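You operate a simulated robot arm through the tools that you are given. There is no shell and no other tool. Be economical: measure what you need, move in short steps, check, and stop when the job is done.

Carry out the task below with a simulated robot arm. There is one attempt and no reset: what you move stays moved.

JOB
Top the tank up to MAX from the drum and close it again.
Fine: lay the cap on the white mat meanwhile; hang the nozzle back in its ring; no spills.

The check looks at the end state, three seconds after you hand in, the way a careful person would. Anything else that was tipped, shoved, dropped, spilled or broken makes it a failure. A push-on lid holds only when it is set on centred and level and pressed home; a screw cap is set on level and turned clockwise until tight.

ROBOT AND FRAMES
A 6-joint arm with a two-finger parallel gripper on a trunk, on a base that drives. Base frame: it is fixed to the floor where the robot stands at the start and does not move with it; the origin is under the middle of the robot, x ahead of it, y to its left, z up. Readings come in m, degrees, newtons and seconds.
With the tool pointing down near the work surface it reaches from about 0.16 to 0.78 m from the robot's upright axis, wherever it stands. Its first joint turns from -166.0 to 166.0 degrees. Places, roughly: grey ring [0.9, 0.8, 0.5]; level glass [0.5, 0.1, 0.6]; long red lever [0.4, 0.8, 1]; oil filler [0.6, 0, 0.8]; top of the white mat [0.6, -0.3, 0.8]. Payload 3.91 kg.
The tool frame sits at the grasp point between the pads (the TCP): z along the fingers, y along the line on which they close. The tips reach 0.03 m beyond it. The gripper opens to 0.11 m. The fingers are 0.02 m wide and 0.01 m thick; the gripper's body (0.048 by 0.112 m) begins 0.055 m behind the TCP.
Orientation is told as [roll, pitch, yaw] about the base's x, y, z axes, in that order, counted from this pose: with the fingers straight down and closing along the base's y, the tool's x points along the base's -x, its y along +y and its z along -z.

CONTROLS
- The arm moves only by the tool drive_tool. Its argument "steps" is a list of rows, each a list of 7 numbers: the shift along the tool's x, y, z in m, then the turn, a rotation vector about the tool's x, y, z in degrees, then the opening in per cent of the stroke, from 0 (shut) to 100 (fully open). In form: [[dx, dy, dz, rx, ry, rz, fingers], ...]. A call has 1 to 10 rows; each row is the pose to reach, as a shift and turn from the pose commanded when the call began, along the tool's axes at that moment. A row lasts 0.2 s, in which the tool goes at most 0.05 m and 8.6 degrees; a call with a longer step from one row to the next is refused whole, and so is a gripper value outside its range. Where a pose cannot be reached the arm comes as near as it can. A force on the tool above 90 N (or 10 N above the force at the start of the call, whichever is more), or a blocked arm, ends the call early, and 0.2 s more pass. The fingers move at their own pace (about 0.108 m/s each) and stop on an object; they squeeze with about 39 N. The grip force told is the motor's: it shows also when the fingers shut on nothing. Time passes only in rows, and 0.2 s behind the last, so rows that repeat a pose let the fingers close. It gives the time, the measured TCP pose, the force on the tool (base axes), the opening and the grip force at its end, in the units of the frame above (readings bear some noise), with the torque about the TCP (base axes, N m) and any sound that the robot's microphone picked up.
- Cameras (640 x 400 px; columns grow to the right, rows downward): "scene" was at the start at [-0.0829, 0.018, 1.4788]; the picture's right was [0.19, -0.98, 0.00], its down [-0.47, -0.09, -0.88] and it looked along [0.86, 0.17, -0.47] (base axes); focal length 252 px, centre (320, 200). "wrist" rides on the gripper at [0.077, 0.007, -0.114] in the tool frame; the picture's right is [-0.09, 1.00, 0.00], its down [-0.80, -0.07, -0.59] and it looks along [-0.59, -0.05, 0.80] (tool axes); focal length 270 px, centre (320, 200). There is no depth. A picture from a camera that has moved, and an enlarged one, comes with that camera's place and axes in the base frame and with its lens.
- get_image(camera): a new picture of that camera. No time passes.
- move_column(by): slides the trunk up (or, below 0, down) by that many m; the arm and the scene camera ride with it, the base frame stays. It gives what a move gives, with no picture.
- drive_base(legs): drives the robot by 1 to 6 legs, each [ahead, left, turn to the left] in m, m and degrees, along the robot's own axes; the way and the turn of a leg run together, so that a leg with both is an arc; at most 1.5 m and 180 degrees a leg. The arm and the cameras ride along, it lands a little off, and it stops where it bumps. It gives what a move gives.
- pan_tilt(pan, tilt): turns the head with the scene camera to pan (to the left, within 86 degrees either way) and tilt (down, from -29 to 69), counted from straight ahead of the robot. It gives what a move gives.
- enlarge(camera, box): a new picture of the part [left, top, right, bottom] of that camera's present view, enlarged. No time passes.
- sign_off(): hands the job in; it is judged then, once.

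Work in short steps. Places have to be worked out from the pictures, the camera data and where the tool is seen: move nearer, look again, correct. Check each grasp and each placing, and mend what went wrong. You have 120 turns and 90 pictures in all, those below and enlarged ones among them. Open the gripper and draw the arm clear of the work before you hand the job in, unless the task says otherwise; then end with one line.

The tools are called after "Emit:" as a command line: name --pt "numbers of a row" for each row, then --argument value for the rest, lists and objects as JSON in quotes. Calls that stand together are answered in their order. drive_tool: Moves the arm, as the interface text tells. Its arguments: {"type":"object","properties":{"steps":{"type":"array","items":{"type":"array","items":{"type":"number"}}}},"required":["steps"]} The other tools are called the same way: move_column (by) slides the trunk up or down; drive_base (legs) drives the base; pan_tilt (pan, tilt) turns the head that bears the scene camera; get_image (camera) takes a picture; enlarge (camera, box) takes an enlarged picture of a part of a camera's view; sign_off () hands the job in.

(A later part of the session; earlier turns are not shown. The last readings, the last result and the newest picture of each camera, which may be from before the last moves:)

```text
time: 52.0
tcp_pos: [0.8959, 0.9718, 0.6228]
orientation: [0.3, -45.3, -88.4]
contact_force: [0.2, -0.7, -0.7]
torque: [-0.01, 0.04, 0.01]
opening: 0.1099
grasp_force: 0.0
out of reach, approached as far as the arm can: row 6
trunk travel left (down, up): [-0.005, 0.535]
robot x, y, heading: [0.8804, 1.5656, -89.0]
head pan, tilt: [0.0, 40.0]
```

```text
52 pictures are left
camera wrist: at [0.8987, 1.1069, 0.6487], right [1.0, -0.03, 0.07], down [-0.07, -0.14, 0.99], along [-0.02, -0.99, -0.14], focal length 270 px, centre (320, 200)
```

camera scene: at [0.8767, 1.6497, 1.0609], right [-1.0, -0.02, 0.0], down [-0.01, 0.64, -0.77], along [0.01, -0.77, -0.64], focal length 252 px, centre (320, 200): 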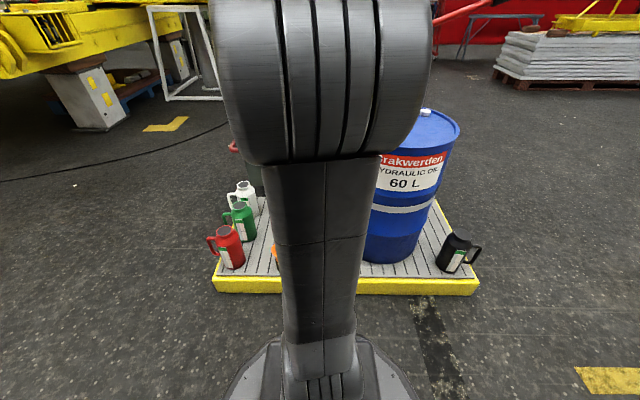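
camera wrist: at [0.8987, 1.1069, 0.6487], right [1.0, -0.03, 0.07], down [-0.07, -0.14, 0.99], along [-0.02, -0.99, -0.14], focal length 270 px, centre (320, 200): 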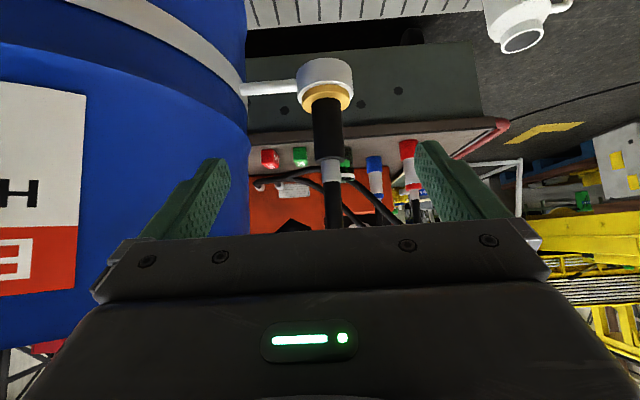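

The sleeve spans about z 0.475–0.55 at [0.907, ~0.78]. The 45° pose is limited to about z 0.62 here, so I'll reduce the tilt to 30° and go lower.

Emit:
drive_tool --pt "0 0 0 0 5 0 100" --pt "0.0 0 0.0 0 10 0 100" --pt "0 0 0 0 15 0 100" --pt "0.03 0 0.03 0 15 0 100" --pt "0.06 0 0.06 0 15 0 100" --pt "0.08 0 0.08 0 15 0 100"

Emit:
get_image --camera "wrist"

```text
time: 53.5
tcp_pos: [0.8954, 0.9709, 0.5109]
orientation: [0.1, -30.5, -88.2]
contact_force: [0.1, -0.3, 0.4]
torque: [0.01, -0.03, 0.03]
opening: 0.1102
grasp_force: 0.2
trunk travel left (down, up): [-0.005, 0.535]
robot x, y, heading: [0.8788, 1.5627, -89.1]
head pan, tilt: [0.0, 40.0]
```

```text
51 pictures are left
camera wrist: at [0.8984, 1.095, 0.5701], right [1.0, -0.04, 0.05], down [-0.06, -0.39, 0.92], along [-0.02, -0.92, -0.39], focal length 270 px, centre (320, 200)
```

wrist: 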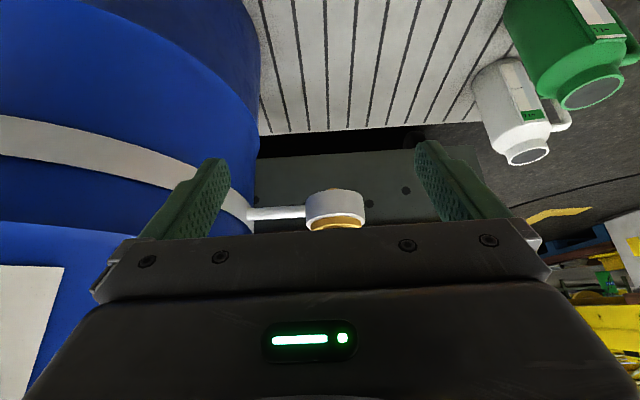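

The ring centre now triangulates to about [0.909, 0.80, 0.456]. To clear the hose I'd like 40° of tilt, so I'll test it here at z ≈ 0.53 while still clear.

Emit:
drive_tool --pt "0 0.006 -0.01 0 -5 0 100" --pt "-0.01 0.012 -0.02 0 -9.7 0 100" --pt "-0.01 0.012 -0.02 0 -9.7 0 100"

```text
time: 54.2
tcp_pos: [0.9113, 0.9419, 0.5471]
orientation: [-2.0, -38.4, -88.3]
contact_force: [0.8, -0.3, 0.6]
torque: [0.0, 0.03, -0.03]
opening: 0.1102
grasp_force: 0.0
out of reach, approached as far as the arm can: row 1, 2, 3
trunk travel left (down, up): [-0.005, 0.535]
robot x, y, heading: [0.8805, 1.5657, -89.1]
head pan, tilt: [0.0, 40.0]
```

It got 38° but pushed outward, which suggests more extension helps. I'll move 0.05 m forward with the fingers straddling the nozzle line and re-read.

Emit:
drive_tool --pt "-0.02 0 0.016 0 0 0 100" --pt "-0.039 0 0.031 0 0 0 100" --pt "-0.039 0 0.031 0 0 0 100"

Emit:
get_image --camera "wrist"

```text
time: 55.0
tcp_pos: [0.9135, 0.8932, 0.5479]
orientation: [0.1, -40.1, -88.2]
contact_force: [0.3, 0.6, 0.0]
torque: [-0.01, 0.03, -0.02]
opening: 0.1099
grasp_force: 0.0
out of reach, approached as far as the arm can: row 2
trunk travel left (down, up): [-0.005, 0.535]
robot x, y, heading: [0.8816, 1.5639, -89.3]
head pan, tilt: [0.0, 40.0]
```

```text
50 pictures are left
camera wrist: at [0.9156, 1.0242, 0.5857], right [1.0, -0.03, 0.06], down [-0.06, -0.23, 0.97], along [-0.02, -0.97, -0.23], focal length 270 px, centre (320, 200)
```

wrist: 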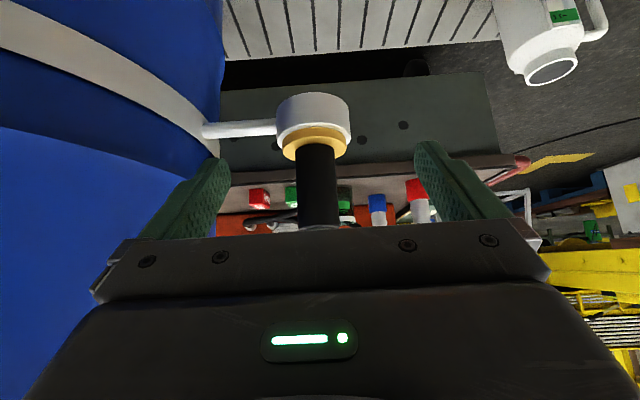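

The pose is reachable here, and the nozzle axis is about [0.907, 0.79] with the sleeve at z 0.48–0.555. I'll move forward and slightly down so that the sleeve sits between the pads, still open.

Emit:
drive_tool --pt "-0.022 -0.006 0.027 0 0 0 100" --pt "-0.043 -0.006 0.053 0 0 0 100" --pt "-0.062 -0.006 0.078 0 0 0 100"

Emit:
get_image --camera "wrist"

```text
time: 55.9
tcp_pos: [0.9086, 0.7946, 0.53]
orientation: [0.2, -40.2, -88.1]
contact_force: [-1.1, 1.2, 0.6]
torque: [-0.04, 0.01, -0.03]
opening: 0.1097
grasp_force: 0.0
trunk travel left (down, up): [-0.005, 0.535]
robot x, y, heading: [0.882, 1.5632, -88.9]
head pan, tilt: [0.0, 40.0]
```

```text
49 pictures are left
camera wrist: at [0.9126, 0.9265, 0.5671], right [1.0, -0.03, 0.06], down [-0.06, -0.23, 0.97], along [-0.02, -0.97, -0.23], focal length 270 px, centre (320, 200)
```

wrist: 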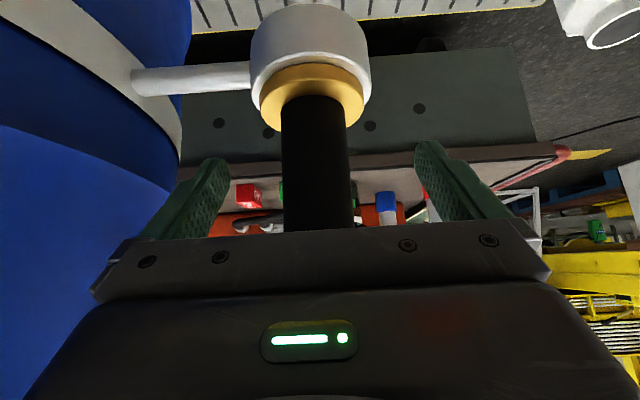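

The sleeve is centred between the fingers but still about 2 cm deeper than the TCP. I'll go 1.5 cm forward and close.

Emit:
drive_tool --pt "-0.0115 0 0.0096 0 0 0 100" --pt "-0.0115 0 0.0096 0 0 0 60" --pt "-0.0115 0 0.0096 0 0 0 20" --pt "-0.0115 0 0.0096 0 0 0 0" --pt "-0.0115 0 0.0096 0 0 0 0" --pt "-0.0115 0 0.0096 0 0 0 0"

Emit:
get_image --camera "wrist"

```text
time: 57.2
tcp_pos: [0.9108, 0.7792, 0.5295]
orientation: [0.0, -40.2, -88.3]
contact_force: [-1.5, -0.2, -0.1]
torque: [-0.09, 0.07, -0.04]
opening: 0.0372
grasp_force: 38.8
trunk travel left (down, up): [-0.005, 0.535]
robot x, y, heading: [0.8788, 1.567, -89.4]
head pan, tilt: [0.0, 40.0]
```

```text
48 pictures are left
camera wrist: at [0.9136, 0.9113, 0.5665], right [1.0, -0.03, 0.06], down [-0.06, -0.23, 0.97], along [-0.02, -0.97, -0.23], focal length 270 px, centre (320, 200)
```

wrist: 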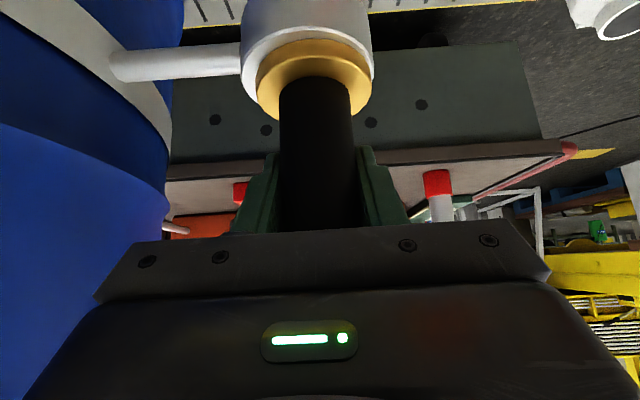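

The sleeve is gripped (37 mm). Noted ring pose: TCP [0.911, 0.779, 0.530], pitch -40, yaw -88. I'll lift straight up 0.12 m.

Emit:
drive_tool --pt "-0.013 0 -0.0155 0 0 0 0" --pt "-0.026 0 -0.031 0 0 0 0" --pt "-0.045 0 -0.0535 0 0 0 0" --pt "-0.064 0 -0.0766 0 0 0 0" --pt "-0.077 0 -0.092 0 0 0 0"

Emit:
get_image --camera "wrist"

```text
time: 58.5
tcp_pos: [0.9106, 0.7796, 0.6495]
orientation: [0.1, -40.2, -88.2]
contact_force: [0.3, 0.1, -3.8]
torque: [-0.04, -0.01, 0.01]
opening: 0.0371
grasp_force: 38.6
trunk travel left (down, up): [-0.005, 0.535]
robot x, y, heading: [0.8794, 1.5604, -89.4]
head pan, tilt: [0.0, 40.0]
```

```text
47 pictures are left
camera wrist: at [0.9141, 0.9117, 0.6864], right [1.0, -0.03, 0.06], down [-0.06, -0.23, 0.97], along [-0.02, -0.97, -0.23], focal length 270 px, centre (320, 200)
```

wrist: 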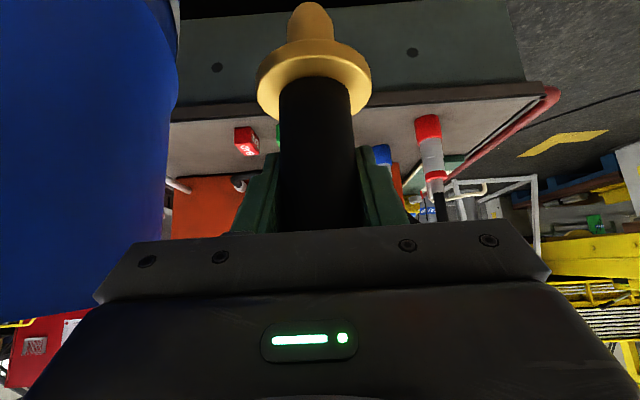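

The nozzle is out: a collar with a short spout, carrying 3.8 N. I'll raise the column fully, keeping the nozzle level.

Emit:
move_column --by 0.53

Emit:
drive_tool --pt "-0.019 0 -0.023 0 0 0 0" --pt "-0.038 0 -0.046 0 0 0 0" --pt "-0.057 0 -0.069 0 0 0 0" --pt "-0.077 0 -0.092 0 0 0 0" --pt "-0.096 0 -0.115 0 0 0 0" --pt "-0.109 0 -0.13 0 0 0 0"

Emit:
get_image --camera "wrist"

```text
refused: 0.53 is not a number from -0.4 to 0.4
```

```text
time: 59.9
tcp_pos: [0.9106, 0.7796, 0.8192]
orientation: [0.0, -40.1, -88.2]
contact_force: [0.1, -0.2, -3.0]
torque: [-0.03, -0.02, 0.02]
opening: 0.0374
grasp_force: 38.6
trunk travel left (down, up): [-0.005, 0.535]
robot x, y, heading: [0.8808, 1.5644, -89.1]
head pan, tilt: [0.0, 40.0]
```

```text
46 pictures are left
camera wrist: at [0.9132, 0.9118, 0.8563], right [1.0, -0.04, 0.06], down [-0.07, -0.23, 0.97], along [-0.02, -0.97, -0.23], focal length 270 px, centre (320, 200)
```

wrist: 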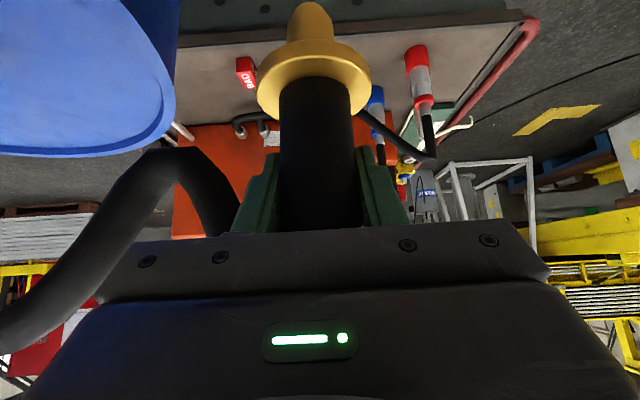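

The column allows 0.4 per move, so I'll raise it by 0.4 and then 0.13.

Emit:
move_column --by 0.4

Emit:
move_column --by 0.13

Emit:
get_image --camera "wrist"

```text
time: 63.7
tcp_pos: [0.9107, 0.7791, 1.2187]
orientation: [0.1, -40.0, -88.3]
contact_force: [-0.6, 0.1, -3.5]
torque: [-0.02, -0.01, -0.02]
opening: 0.0372
grasp_force: 40.0
trunk travel left (down, up): [-0.405, 0.135]
robot x, y, heading: [0.8817, 1.5669, -88.9]
head pan, tilt: [0.0, 40.0]
```

```text
time: 65.3
tcp_pos: [0.9098, 0.7787, 1.3477]
orientation: [0.1, -40.1, -88.2]
contact_force: [0.3, -1.3, -3.2]
torque: [0.01, 0.04, -0.01]
opening: 0.0374
grasp_force: 38.5
trunk travel left (down, up): [-0.535, 0.005]
robot x, y, heading: [0.8761, 1.5617, -88.9]
head pan, tilt: [0.0, 40.0]
```

```text
45 pictures are left
camera wrist: at [0.9132, 0.9114, 1.3859], right [1.0, -0.03, 0.06], down [-0.06, -0.23, 0.97], along [-0.02, -0.97, -0.23], focal length 270 px, centre (320, 200)
```

wrist: 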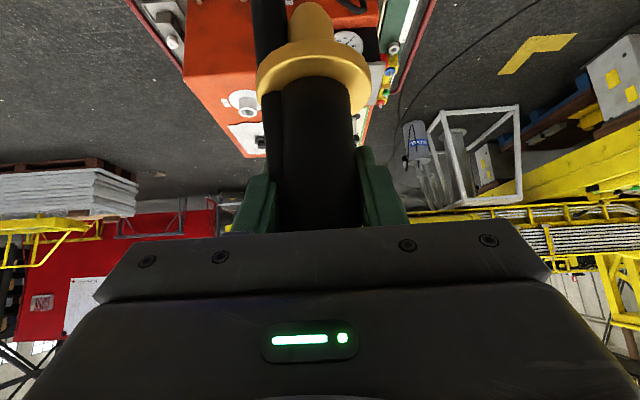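

The nozzle is at z 1.35, spout tip about 1.24, above the pump. To pass the hose on the far side of the pump post I need extra reach, so I'll test extending forward and up a little.

Emit:
drive_tool --pt "-0.03 0 0.012 0 0 0 0" --pt "-0.06 0 0.025 0 0 0 0" --pt "-0.09 0 0.037 0 0 0 0" --pt "-0.11 0 0.045 0 0 0 0"

Emit:
pan_tilt --pan -25 --tilt 30

Emit:
get_image --camera "scene"

```text
time: 66.3
tcp_pos: [0.9132, 0.6919, 1.3671]
orientation: [0.1, -40.0, -88.2]
contact_force: [0.4, -0.6, -3.9]
torque: [0.0, -0.01, 0.02]
opening: 0.0374
grasp_force: 38.9
out of reach, approached as far as the arm can: row 3, 4
trunk travel left (down, up): [-0.535, 0.005]
robot x, y, heading: [0.8785, 1.5637, -89.1]
head pan, tilt: [0.0, 40.0]
```

```text
time: 67.2
tcp_pos: [0.9127, 0.6935, 1.3686]
orientation: [0.1, -40.1, -88.2]
contact_force: [0.3, -0.1, -2.6]
torque: [-0.02, 0.03, -0.03]
opening: 0.0373
grasp_force: 38.7
trunk travel left (down, up): [-0.535, 0.005]
robot x, y, heading: [0.8808, 1.5661, -89.0]
head pan, tilt: [-25.0, 30.0]
```

```text
44 pictures are left
camera scene: at [0.8385, 1.6513, 1.6062], right [-0.91, 0.41, 0.0], down [0.2, 0.46, -0.87], along [-0.35, -0.79, -0.5], focal length 252 px, centre (320, 200)
```

scene: 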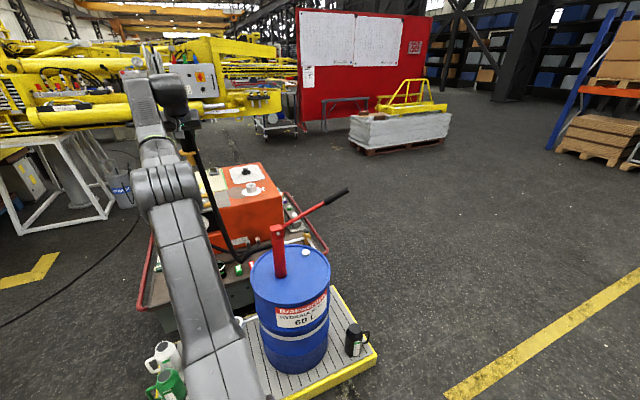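

Reach at this height is about 0.87 m. The hose is on the far side of the post, and triangulation puts the lever pivot at [0.65, 0.765, 0.95] and the handle tip at [0.32, 0.78, 1.08]. I'll drive round the corner in arcs, keeping the nozzle high above the pump area.

Emit:
drive_base --legs '[[-0.026, -0.228, 14], [-0.059, -0.246, 15], [-0.122, -0.283, 13]]'

Emit:
get_image --camera "scene"

```text
time: 72.0
tcp_pos: [0.7111, 0.8249, 1.3681]
orientation: [0.1, -40.2, -46.4]
contact_force: [0.1, -0.6, -3.2]
torque: [-0.02, -0.01, 0.01]
opening: 0.0374
grasp_force: 39.0
trunk travel left (down, up): [-0.535, 0.005]
robot x, y, heading: [0.1071, 1.451, -47.0]
head pan, tilt: [-25.0, 30.0]
```

```text
43 pictures are left
camera scene: at [0.0142, 1.4893, 1.6062], right [-0.95, -0.31, 0.0], down [-0.15, 0.48, -0.87], along [0.27, -0.82, -0.5], focal length 252 px, centre (320, 200)
```

scene: 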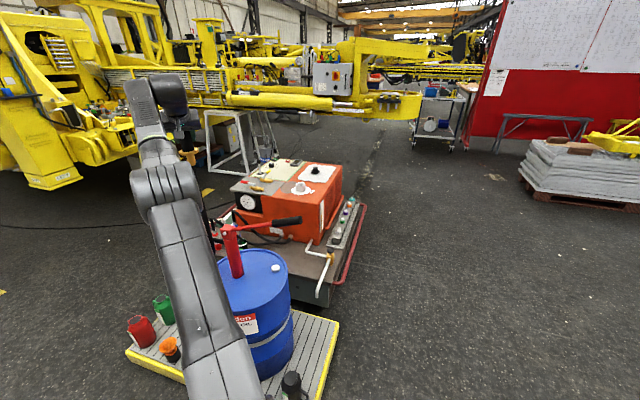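

The drive was accurate. I'll continue around the front corner and stop facing the tank's left side.

Emit:
drive_base --legs '[[-0.047, -0.308, 14], [0.1155, -0.331, 21], [0.037, -0.348, 12]]'

Emit:
get_image --camera "wrist"

```text
time: 77.8
tcp_pos: [0.7193, 0.5643, 1.3683]
orientation: [0.1, -40.3, 0.7]
contact_force: [-0.5, 0.4, -3.5]
torque: [-0.02, -0.03, 0.0]
opening: 0.0372
grasp_force: 38.8
trunk travel left (down, up): [-0.535, 0.005]
robot x, y, heading: [-0.1553, 0.5459, -0.2]
head pan, tilt: [-25.0, 30.0]
```

```text
42 pictures are left
camera wrist: at [0.5865, 0.5682, 1.4055], right [0.05, 1.0, 0.06], down [0.23, -0.07, 0.97], along [0.97, -0.04, -0.23], focal length 270 px, centre (320, 200)
```

wrist: 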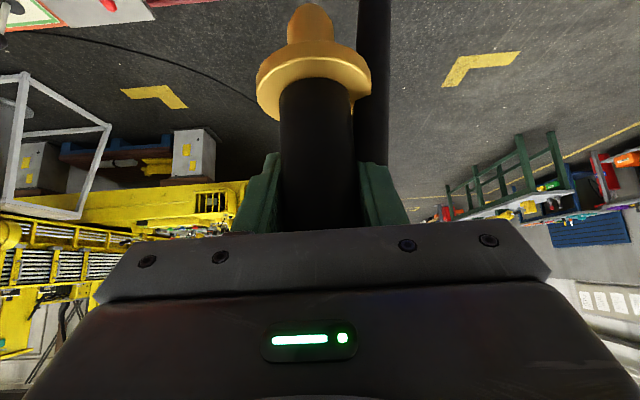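

The nozzle is in front and level, and the hose hangs free. I'll slide right toward the tank and watch the force.

Emit:
drive_base --legs '[[0.05, -0.25, 0], [0.06, -0.2, 0]]'

Emit:
pan_tilt --pan 40 --tilt 35

Emit:
get_image --camera "scene"

```text
time: 80.9
tcp_pos: [0.8278, 0.1091, 1.3683]
orientation: [0.2, -40.2, 0.4]
contact_force: [-0.7, 0.4, -3.9]
torque: [0.0, 0.01, 0.03]
opening: 0.0373
grasp_force: 39.3
trunk travel left (down, up): [-0.535, 0.005]
robot x, y, heading: [-0.0448, 0.098, -0.6]
head pan, tilt: [-25.0, 30.0]
```

```text
time: 82.3
tcp_pos: [0.8282, 0.11, 1.3678]
orientation: [0.1, -40.2, 0.5]
contact_force: [-0.1, 0.4, -3.3]
torque: [0.01, -0.05, 0.01]
opening: 0.0373
grasp_force: 39.2
trunk travel left (down, up): [-0.535, 0.005]
robot x, y, heading: [-0.0459, 0.0984, -0.4]
head pan, tilt: [40.0, 35.0]
```

```text
41 pictures are left
camera scene: at [-0.1479, 0.1551, 1.5985], right [0.64, -0.77, 0.0], down [-0.44, -0.37, -0.82], along [0.63, 0.52, -0.57], focal length 252 px, centre (320, 200)
```

scene: 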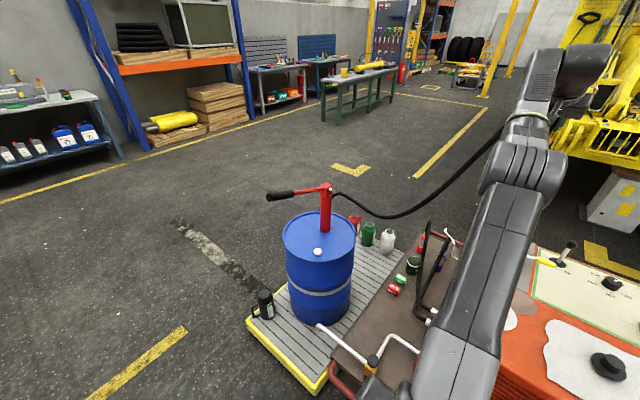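

The hose passes freely on the right side of the post. I'll bring the nozzle over the filler axis at this height, taking the nozzle axis as about 4 mm behind the TCP.

Emit:
drive_tool --pt "0.029 -0.0215 -0.025 0 0 0 0" --pt "0.059 -0.043 -0.05 0 0 0 0" --pt "0.0885 -0.0645 -0.0747 0 0 0 0" --pt "0.118 -0.0865 -0.0996 0 0 0 0" --pt "0.1475 -0.108 -0.1245 0 0 0 0"

Emit:
move_column --by -0.3

Emit:
get_image --camera "wrist"

```text
time: 83.5
tcp_pos: [0.633, 0.0006, 1.3685]
orientation: [0.1, -40.3, 0.3]
contact_force: [-0.3, -0.3, -3.2]
torque: [0.0, -0.02, -0.01]
opening: 0.0373
grasp_force: 38.5
trunk travel left (down, up): [-0.535, 0.005]
robot x, y, heading: [-0.0459, 0.0992, -0.4]
head pan, tilt: [40.0, 35.0]
```

```text
time: 86.5
tcp_pos: [0.6356, 0.0001, 1.0679]
orientation: [0.1, -40.1, 0.4]
contact_force: [0.5, 1.3, -2.8]
torque: [0.0, 0.01, 0.0]
opening: 0.0372
grasp_force: 39.4
trunk travel left (down, up): [-0.235, 0.305]
robot x, y, heading: [-0.0408, 0.0943, -0.5]
head pan, tilt: [40.0, 35.0]
```

```text
40 pictures are left
camera wrist: at [0.5031, 0.0054, 1.1051], right [0.06, 1.0, 0.06], down [0.23, -0.07, 0.97], along [0.97, -0.04, -0.23], focal length 270 px, centre (320, 200)
```

wrist: 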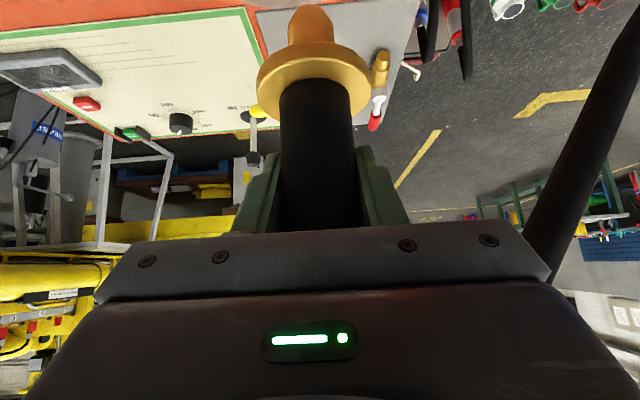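

The wrist view can't see the neck. I'll aim the scene camera at the filler.

Emit:
pan_tilt --pan -8 --tilt 32

Emit:
get_image --camera "scene"

```text
time: 87.6
tcp_pos: [0.6364, 0.0012, 1.0676]
orientation: [0.0, -40.3, 0.4]
contact_force: [-0.1, 0.1, -3.4]
torque: [0.0, -0.01, 0.03]
opening: 0.0373
grasp_force: 39.2
trunk travel left (down, up): [-0.235, 0.305]
robot x, y, heading: [-0.0429, 0.0987, -0.3]
head pan, tilt: [-8.0, 32.0]
```

```text
39 pictures are left
camera scene: at [-0.1274, 0.0859, 1.3031], right [-0.14, -0.99, 0.0], down [-0.52, 0.08, -0.85], along [0.84, -0.12, -0.53], focal length 252 px, centre (320, 200)
```

scene: 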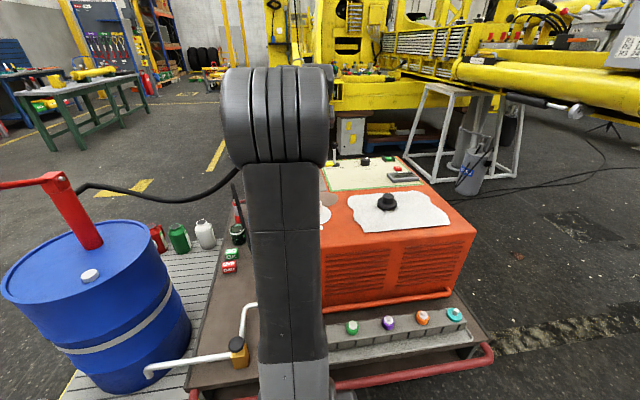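

The arm blocks the view, but my estimates agree on the neck at about [0.631, 0.002], and the spout has about 1 cm of play. I'll lower to just above the rim and then continue slowly, watching the force.

Emit:
drive_tool --pt "0.0226 0.001 0.0267 0 0 0 0" --pt "0.045 0.001 0.0535 0 0 0 0" --pt "0.0645 0.001 0.0764 0 0 0 0"

Emit:
get_image --camera "wrist"

```text
time: 88.4
tcp_pos: [0.6343, 0.0018, 0.9694]
orientation: [0.1, -40.2, 0.4]
contact_force: [-0.9, -0.3, -3.8]
torque: [-0.02, -0.02, 0.0]
opening: 0.0377
grasp_force: 38.9
trunk travel left (down, up): [-0.235, 0.305]
robot x, y, heading: [-0.0469, 0.101, -0.6]
head pan, tilt: [-8.0, 32.0]
```

```text
38 pictures are left
camera wrist: at [0.5034, 0.0064, 1.0055], right [0.06, 1.0, 0.06], down [0.23, -0.07, 0.97], along [0.97, -0.04, -0.23], focal length 270 px, centre (320, 200)
```

wrist: 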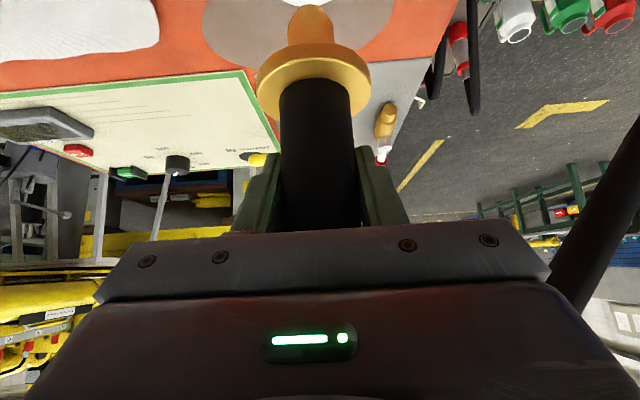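

The white collar disc is just coming into view behind the spout. I'll enlarge it for alignment.

Emit:
enlarge --camera "wrist" --box '[190, 0, 450, 160]'

```text
2.46 times, centred on (320, 80) of wrist
camera zoom: at [0.5034, 0.0064, 1.0055], right [0.06, 1.0, 0.06], down [0.23, -0.07, 0.97], along [0.97, -0.04, -0.23], focal length 665 px, centre (320, 495)
```

zoom: 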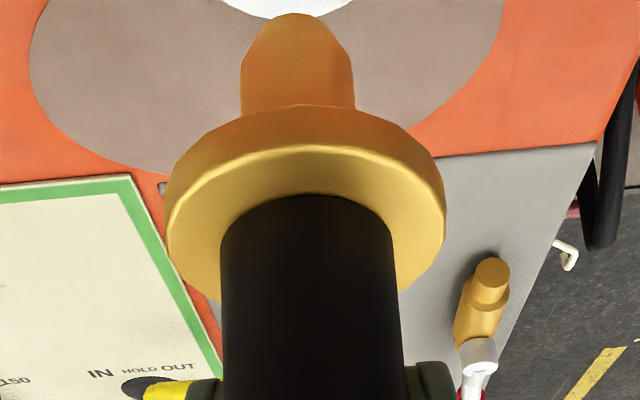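

The disc's far edge puts the neck nearer [0.637, -0.003]. I'll shift 4 mm right and 3 mm ahead, then lower slowly into the neck.

Emit:
drive_tool --pt "0.004 -0.004 0.0096 0 0 0 0" --pt "0.0107 -0.004 0.0173 0 0 0 0" --pt "0.0171 -0.004 0.0249 0 0 0 0" --pt "0.0236 -0.004 0.0326 0 0 0 0"

Emit:
enlarge --camera "wrist" --box '[190, 0, 450, 160]'

```text
time: 89.4
tcp_pos: [0.6391, -0.0029, 0.9284]
orientation: [0.1, -40.2, 0.5]
contact_force: [0.2, 0.1, -3.5]
torque: [0.02, 0.0, -0.02]
opening: 0.0377
grasp_force: 38.6
trunk travel left (down, up): [-0.235, 0.305]
robot x, y, heading: [-0.0473, 0.0979, -0.2]
head pan, tilt: [-8.0, 32.0]
```

```text
2.46 times, centred on (320, 80) of wrist
camera zoom: at [0.5063, 0.0027, 0.9652], right [0.06, 1.0, 0.06], down [0.23, -0.07, 0.97], along [0.97, -0.04, -0.23], focal length 665 px, centre (320, 495)
```

zoom: 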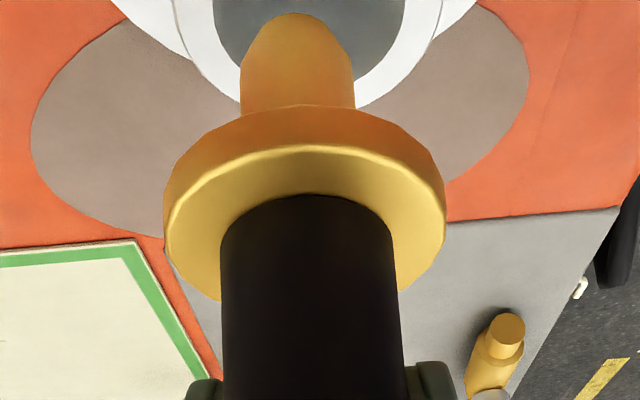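

The spout tip is now visibly over the dark filler hole, perhaps 3 mm too far right and slightly far ahead. I'll correct and lower further in small steps.

Emit:
drive_tool --pt "0.0095 0.003 0.0051 0 0 0 0" --pt "0.0159 0.003 0.0128 0 0 0 0" --pt "0.0207 0.003 0.0185 0 0 0 0"

Emit:
enlarge --camera "wrist" --box '[190, 0, 450, 160]'

```text
time: 90.2
tcp_pos: [0.6355, 0.0012, 0.8992]
orientation: [0.1, -40.2, 0.6]
contact_force: [0.4, -0.6, -3.5]
torque: [0.0, -0.01, 0.03]
opening: 0.0372
grasp_force: 38.7
trunk travel left (down, up): [-0.235, 0.305]
robot x, y, heading: [-0.0448, 0.0961, -0.6]
head pan, tilt: [-8.0, 32.0]
```

```text
2.46 times, centred on (320, 80) of wrist
camera zoom: at [0.5025, 0.0055, 0.9371], right [0.06, 1.0, 0.06], down [0.23, -0.07, 0.97], along [0.97, -0.04, -0.23], focal length 665 px, centre (320, 495)
```

zoom: 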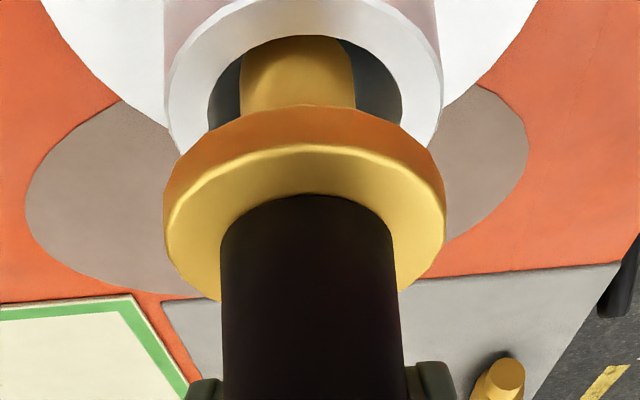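

The spout is inside the neck, well centred. I'll lower the last centimetre or two until the collar rests on the rim.

Emit:
drive_tool --pt "0.0045 0.0015 0.0054 0 0 0 0" --pt "0.0077 0.0015 0.0092 0 0 0 0" --pt "0.0096 0.0015 0.0115 0 0 0 0"

Emit:
enlarge --camera "wrist" --box '[190, 0, 450, 160]'

```text
time: 91.0
tcp_pos: [0.6353, 0.0024, 0.8845]
orientation: [0.1, -40.3, 0.5]
contact_force: [0.0, 0.1, -3.8]
torque: [0.0, -0.01, 0.0]
opening: 0.0376
grasp_force: 38.1
trunk travel left (down, up): [-0.235, 0.305]
robot x, y, heading: [-0.0446, 0.1015, -0.4]
head pan, tilt: [-8.0, 32.0]
```

```text
2.46 times, centred on (320, 80) of wrist
camera zoom: at [0.5024, 0.0073, 0.9223], right [0.06, 1.0, 0.06], down [0.23, -0.07, 0.97], along [0.97, -0.04, -0.23], focal length 665 px, centre (320, 495)
```

zoom: 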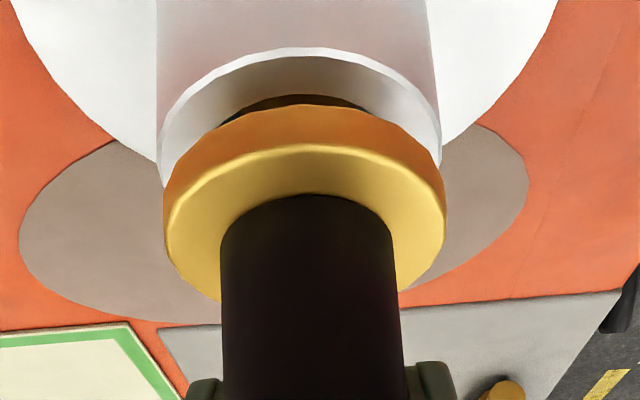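

The collar is a few mm above the rim. I'll creep down to contact.

Emit:
drive_tool --pt "0.002 0 0.0023 0 0 0 0" --pt "0.0039 0 0.0046 0 0 0 0" --pt "0.0051 0 0.0061 0 0 0 0"

Emit:
enlarge --camera "wrist" --box '[190, 0, 450, 160]'

```text
time: 91.8
tcp_pos: [0.6352, 0.0015, 0.8772]
orientation: [0.1, -40.2, 0.3]
contact_force: [0.0, 0.3, -3.3]
torque: [-0.04, 0.02, 0.01]
opening: 0.0372
grasp_force: 38.5
trunk travel left (down, up): [-0.235, 0.305]
robot x, y, heading: [-0.0456, 0.0923, -0.0]
head pan, tilt: [-8.0, 32.0]
```

```text
2.46 times, centred on (320, 80) of wrist
camera zoom: at [0.5024, 0.0069, 0.9141], right [0.06, 1.0, 0.06], down [0.23, -0.07, 0.97], along [0.97, -0.04, -0.23], focal length 665 px, centre (320, 495)
```

zoom: 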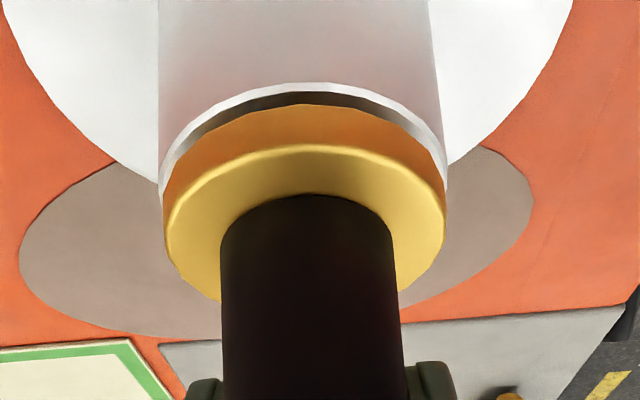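

Almost seated; another 3–4 mm.

Emit:
drive_tool --pt "0.0013 0 0.0015 0 0 0 0" --pt "0.0022 0 0.0027 0 0 0 0"

```text
time: 92.4
tcp_pos: [0.634, 0.0023, 0.8729]
orientation: [0.2, -40.2, 0.4]
contact_force: [0.5, 0.8, -2.5]
torque: [-0.05, -0.03, -0.01]
opening: 0.0373
grasp_force: 38.4
trunk travel left (down, up): [-0.235, 0.305]
robot x, y, heading: [-0.0424, 0.094, -0.4]
head pan, tilt: [-8.0, 32.0]
```

Emit:
drive_tool --pt "0.0013 0 0.0015 0 0 0 0" --pt "0.0022 0 0.0027 0 0 0 0"

Emit:
enlarge --camera "wrist" --box '[190, 0, 450, 160]'

```text
time: 93.0
tcp_pos: [0.6354, 0.0006, 0.8691]
orientation: [0.1, -40.2, 0.4]
contact_force: [-0.2, 0.3, -3.0]
torque: [-0.01, 0.01, -0.02]
opening: 0.0371
grasp_force: 39.3
trunk travel left (down, up): [-0.235, 0.305]
robot x, y, heading: [-0.042, 0.0959, -0.5]
head pan, tilt: [-8.0, 32.0]
```

```text
2.46 times, centred on (320, 80) of wrist
camera zoom: at [0.5028, 0.0072, 0.9072], right [0.06, 1.0, 0.06], down [0.23, -0.07, 0.97], along [0.97, -0.04, -0.23], focal length 665 px, centre (320, 495)
```

zoom: 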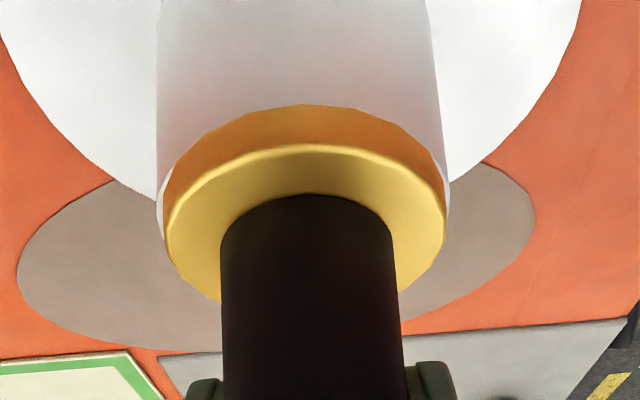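

The collar now covers the rim and contact must be near. I'll go 3 mm more and check the force.

Emit:
drive_tool --pt "0.0009 0 0.0011 0 0 0 0" --pt "0.0019 0 0.0023 0 0 0 0"

```text
time: 93.6
tcp_pos: [0.634, 0.002, 0.8684]
orientation: [0.1, -40.4, 0.5]
contact_force: [0.7, -1.9, 6.0]
torque: [-0.08, 0.23, 0.02]
opening: 0.0375
grasp_force: 39.2
trunk travel left (down, up): [-0.235, 0.305]
robot x, y, heading: [-0.0435, 0.1008, -0.4]
head pan, tilt: [-8.0, 32.0]
```

The collar is seated (force turned to +6 N). I'll open gently, then back straight out horizontally so the fingers avoid the hose.

Emit:
drive_tool --pt "-0.0006 0 -0.0008 0 0 0 0" --pt "-0.0006 0 -0.0008 0 0 0 60" --pt "-0.0006 0 -0.0008 0 0 0 80" --pt "-0.0006 0 -0.0008 0 0 0 80"

Emit:
get_image --camera "wrist"

```text
time: 94.6
tcp_pos: [0.6345, 0.0029, 0.8672]
orientation: [0.1, -40.4, 0.5]
contact_force: [0.5, 0.6, -0.2]
torque: [0.0, 0.03, -0.03]
opening: 0.0878
grasp_force: 0.0
trunk travel left (down, up): [-0.235, 0.305]
robot x, y, heading: [-0.0427, 0.0983, -0.3]
head pan, tilt: [-8.0, 32.0]
```

```text
31 pictures are left
camera wrist: at [0.5023, 0.0074, 0.9051], right [0.06, 1.0, 0.06], down [0.23, -0.07, 0.97], along [0.97, -0.04, -0.23], focal length 270 px, centre (320, 200)
```

wrist: 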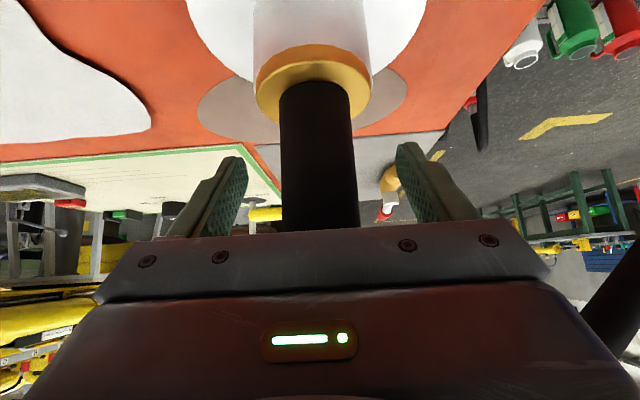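

The nozzle stands upright in the filler by itself. I'll back straight out 0.2 m.

Emit:
drive_tool --pt "0.031 0 -0.026 0 0 0 90" --pt "0.061 0 -0.052 0 0 0 100" --pt "0.092 0 -0.077 0 0 0 100" --pt "0.122 0 -0.103 0 0 0 100" --pt "0.153 0 -0.129 0 0 0 100"

Emit:
get_image --camera "wrist"

```text
time: 95.8
tcp_pos: [0.4348, -0.0001, 0.8689]
orientation: [0.1, -40.2, 0.4]
contact_force: [1.8, 0.9, -0.2]
torque: [0.0, 0.0, 0.0]
opening: 0.1099
grasp_force: 0.1
trunk travel left (down, up): [-0.235, 0.305]
robot x, y, heading: [-0.0449, 0.0982, -0.4]
head pan, tilt: [-8.0, 32.0]
```

```text
30 pictures are left
camera wrist: at [0.3024, 0.0059, 0.9065], right [0.06, 1.0, 0.06], down [0.23, -0.07, 0.97], along [0.97, -0.04, -0.23], focal length 270 px, centre (320, 200)
```

wrist: 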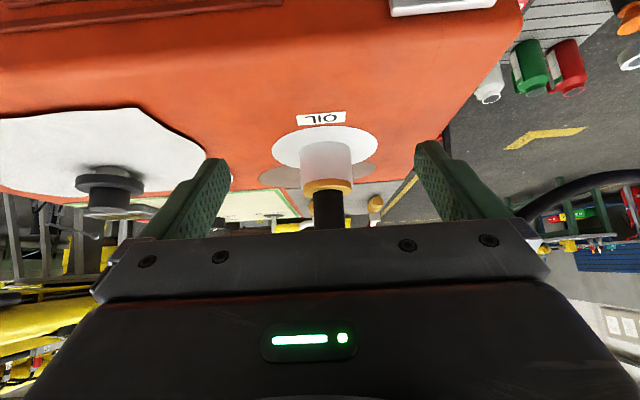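

The nozzle stands free in the filler. Next is the lever: I'll raise the trunk, turn the fingers down, then drive in front of the handle.

Emit:
move_column --by 0.3

Emit:
drive_tool --pt "-0.013 0 -0.015 0 8 0 100" --pt "-0.026 0 -0.03 0 16 0 100" --pt "-0.039 0 -0.046 0 24 0 60" --pt "-0.052 0 -0.061 0 32 0 60" --pt "-0.058 0 -0.069 0 40.2 0 60"

Emit:
drive_base --legs '[[-0.15, 0, 0], [0, 0.66, 0]]'

Emit:
get_image --camera "wrist"

```text
time: 98.8
tcp_pos: [0.4356, 0.001, 1.1693]
orientation: [0.1, -40.2, 0.4]
contact_force: [-0.1, -0.9, -0.4]
torque: [0.0, -0.04, 0.0]
opening: 0.1099
grasp_force: 0.0
trunk travel left (down, up): [-0.535, 0.005]
robot x, y, heading: [-0.0452, 0.0972, -0.4]
head pan, tilt: [-8.0, 32.0]
```

```text
time: 100.0
tcp_pos: [0.436, 0.0002, 1.2592]
orientation: [0.1, 0.2, 0.5]
contact_force: [0.5, 0.1, -0.5]
torque: [-0.01, 0.0, 0.0]
opening: 0.0661
grasp_force: 0.0
trunk travel left (down, up): [-0.535, 0.005]
robot x, y, heading: [-0.0451, 0.0962, -0.2]
head pan, tilt: [-8.0, 32.0]
```

```text
time: 104.7
tcp_pos: [0.2881, 0.6619, 1.2604]
orientation: [0.1, 0.0, 0.4]
contact_force: [-0.2, -0.9, 0.2]
torque: [-0.04, -0.01, 0.0]
opening: 0.0662
grasp_force: 0.0
trunk travel left (down, up): [-0.535, 0.005]
robot x, y, heading: [-0.1866, 0.7594, -0.5]
head pan, tilt: [-8.0, 32.0]
```

```text
29 pictures are left
camera wrist: at [0.2123, 0.6662, 1.3739], right [0.08, 1.0, 0.0], down [0.8, -0.07, 0.59], along [0.59, -0.05, -0.8], focal length 270 px, centre (320, 200)
```

wrist: 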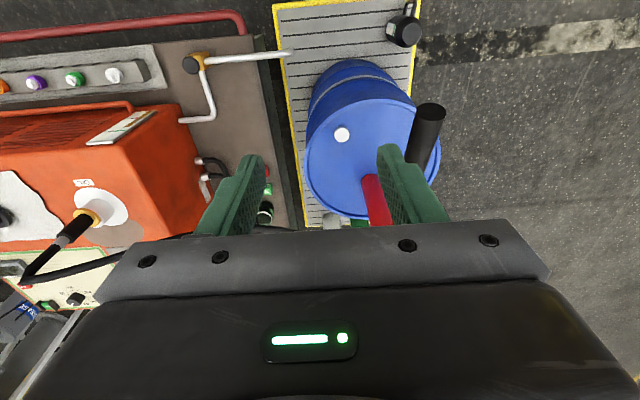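

The handle tip is confirmed at [0.321, 0.78, 1.075]. I'll place the open fingers astride the grip at about [0.372, 0.778, 1.06].

Emit:
drive_tool --pt "-0.028 0.038 0 0 0 0 80" --pt "-0.056 0.077 0.0 0 0 0 80" --pt "-0.084 0.116 0.0 0 0 0 80" --pt "-0.084 0.116 0.045 0 0 0 80" --pt "-0.084 0.116 0.09 0 0 0 80"

Emit:
get_image --camera "wrist"

```text
time: 105.9
tcp_pos: [0.3737, 0.7764, 1.169]
orientation: [0.1, 0.0, 0.4]
contact_force: [-0.4, 0.4, -0.7]
torque: [-0.02, 0.03, 0.02]
opening: 0.0883
grasp_force: 0.1
trunk travel left (down, up): [-0.535, 0.005]
robot x, y, heading: [-0.1892, 0.7565, -0.8]
head pan, tilt: [-8.0, 32.0]
```

```text
28 pictures are left
camera wrist: at [0.2967, 0.7822, 1.2829], right [0.08, 1.0, 0.0], down [0.8, -0.07, 0.59], along [0.59, -0.05, -0.8], focal length 270 px, centre (320, 200)
```

wrist: 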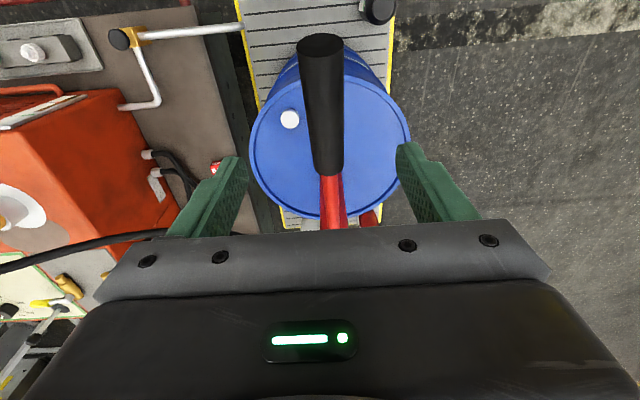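

The handle lies between the fingers. I'll go down onto it and close.

Emit:
drive_tool --pt "0 0.002 0.045 0 0 0 80" --pt "0 0.002 0.085 0 0 0 80" --pt "0 0.002 0.112 0 0 0 80" --pt "0 0.002 0.112 0 0 0 30" --pt "0 0.002 0.112 0 0 0 0" --pt "0 0.002 0.112 0 0 0 0"

Emit:
pan_tilt --pan -40 --tilt 40

Emit:
get_image --camera "scene"

```text
time: 107.3
tcp_pos: [0.3738, 0.7799, 1.0568]
orientation: [0.2, 0.0, 0.5]
contact_force: [-1.9, 12.8, -1.1]
torque: [0.13, -0.23, -0.15]
opening: 0.0312
grasp_force: 44.5
trunk travel left (down, up): [-0.535, 0.005]
robot x, y, heading: [-0.1891, 0.7596, -0.6]
head pan, tilt: [-8.0, 32.0]
```

```text
time: 108.2
tcp_pos: [0.3738, 0.7809, 1.0572]
orientation: [0.1, 0.0, 0.4]
contact_force: [-2.2, 20.3, -1.2]
torque: [0.0, -0.14, -0.22]
opening: 0.0316
grasp_force: 45.0
trunk travel left (down, up): [-0.535, 0.005]
robot x, y, heading: [-0.1942, 0.7551, -0.5]
head pan, tilt: [-40.0, 40.0]
```

```text
27 pictures are left
camera scene: at [-0.2975, 0.7075, 1.591], right [-0.65, -0.76, 0.0], down [-0.49, 0.41, -0.77], along [0.58, -0.5, -0.64], focal length 252 px, centre (320, 200)
```

scene: 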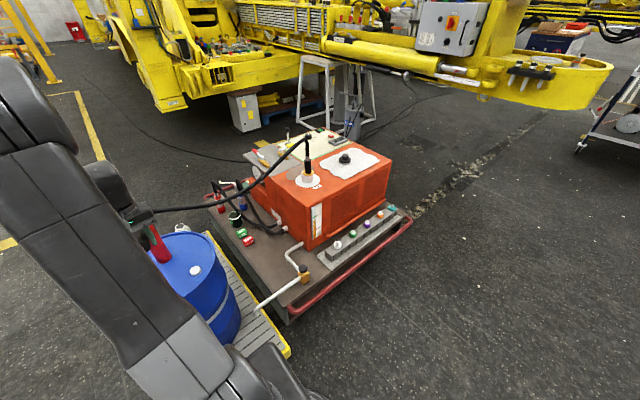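

The handle is gripped and the glass is visible from here. I'll take a baseline close-up.

Emit:
enlarge --camera "scene" --box '[295, 190, 335, 250]'

```text
6.67 times, centred on (315, 220) of scene
camera zoom: at [-0.2975, 0.7075, 1.591], right [-0.65, -0.76, 0.0], down [-0.49, 0.41, -0.77], along [0.58, -0.5, -0.64], focal length 1680 px, centre (353, 67)
```

zoom: 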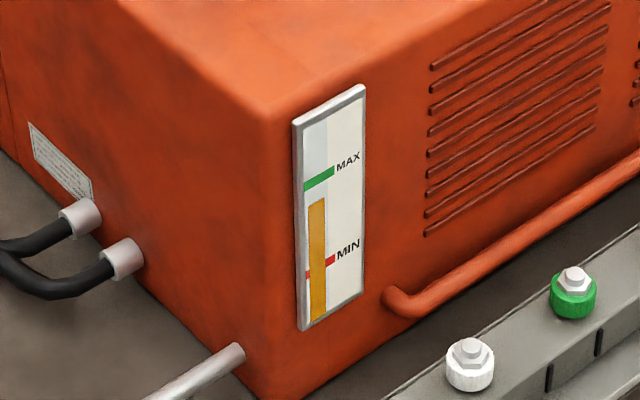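

The level is about 18 px below MAX, against about 88 px between the marks. I'll push the handle down 10° along its arc and check the force.

Emit:
drive_tool --pt "0.008 0.002 0.025 0 0 0 0" --pt "0.014 0.002 0.0495 0 0 0 0"

Emit:
enlarge --camera "scene" --box '[295, 190, 335, 250]'

```text
time: 108.8
tcp_pos: [0.3595, 0.7807, 1.0072]
orientation: [0.0, 0.1, 0.5]
contact_force: [6.8, 14.0, 3.5]
torque: [-0.35, -0.49, -0.23]
opening: 0.0318
grasp_force: 45.3
trunk travel left (down, up): [-0.535, 0.005]
robot x, y, heading: [-0.1871, 0.7547, -0.6]
head pan, tilt: [-40.0, 40.0]
```

```text
6.67 times, centred on (315, 220) of scene
camera zoom: at [-0.2966, 0.7064, 1.591], right [-0.65, -0.76, 0.0], down [-0.49, 0.42, -0.77], along [0.58, -0.5, -0.64], focal length 1680 px, centre (353, 67)
```

zoom: 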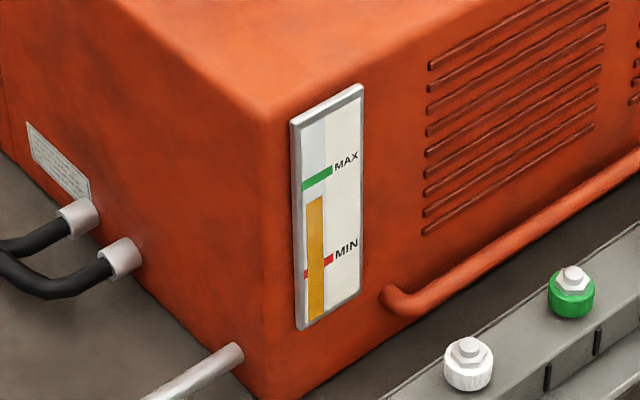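

The level rose by about 3 px with the 10° push. I'll continue down another 20° along the arc.

Emit:
drive_tool --pt "0.004 0.001 0.029 0 0 0 0" --pt "0.006 0.001 0.0575 0 0 0 0" --pt "0.004 0.001 0.083 0 0 0 0" --pt "0.0015 0.001 0.1085 0 0 0 0"

Emit:
enlarge --camera "scene" --box '[295, 190, 335, 250]'

```text
time: 109.8
tcp_pos: [0.3562, 0.7811, 0.8988]
orientation: [0.2, 0.1, 0.5]
contact_force: [6.4, -3.8, 7.3]
torque: [-0.12, 0.27, -0.34]
opening: 0.0314
grasp_force: 44.8
trunk travel left (down, up): [-0.535, 0.005]
robot x, y, heading: [-0.1892, 0.7576, -0.3]
head pan, tilt: [-40.0, 40.0]
```

```text
6.67 times, centred on (315, 220) of scene
camera zoom: at [-0.2971, 0.7035, 1.5909], right [-0.65, -0.76, 0.0], down [-0.49, 0.42, -0.77], along [0.58, -0.5, -0.64], focal length 1680 px, centre (353, 67)
```

zoom: 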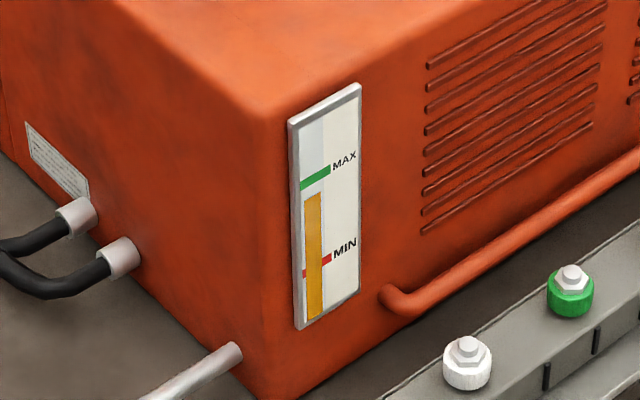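

The 30° stroke raised the level by about 6 px, leaving roughly 12. I'll bring the lever back up along the arc and check whether the up-stroke adds anything.

Emit:
drive_tool --pt "0.0025 0 -0.0255 0 0 0 0" --pt "0.0045 0 -0.051 0 0 0 0" --pt "0.0025 0 -0.0795 0 0 0 0" --pt "-0.0015 0 -0.1085 0 0 0 0" --pt "-0.0075 0 -0.1335 0 0 0 0" --pt "-0.0155 0 -0.158 0 0 0 0"

Emit:
enlarge --camera "scene" --box '[295, 190, 335, 250]'

```text
time: 111.2
tcp_pos: [0.3718, 0.7818, 1.0552]
orientation: [0.1, 0.3, 0.4]
contact_force: [-10.0, -12.2, -29.4]
torque: [0.1, -0.88, -0.21]
opening: 0.0315
grasp_force: 44.7
trunk travel left (down, up): [-0.535, 0.005]
robot x, y, heading: [-0.1923, 0.7564, -0.6]
head pan, tilt: [-40.0, 40.0]
```

```text
6.67 times, centred on (315, 220) of scene
camera zoom: at [-0.2964, 0.7025, 1.5902], right [-0.65, -0.76, 0.0], down [-0.49, 0.42, -0.77], along [0.58, -0.5, -0.64], focal length 1680 px, centre (353, 67)
```

zoom: 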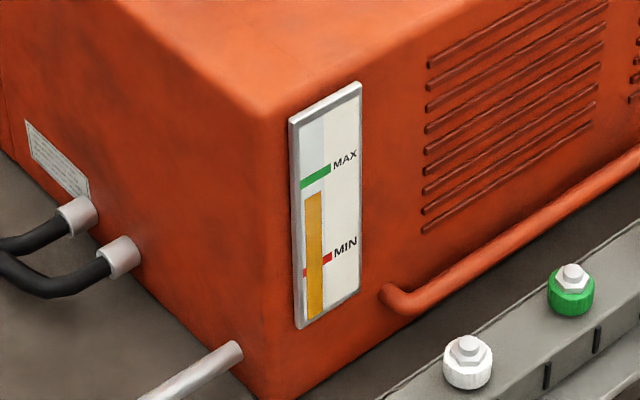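

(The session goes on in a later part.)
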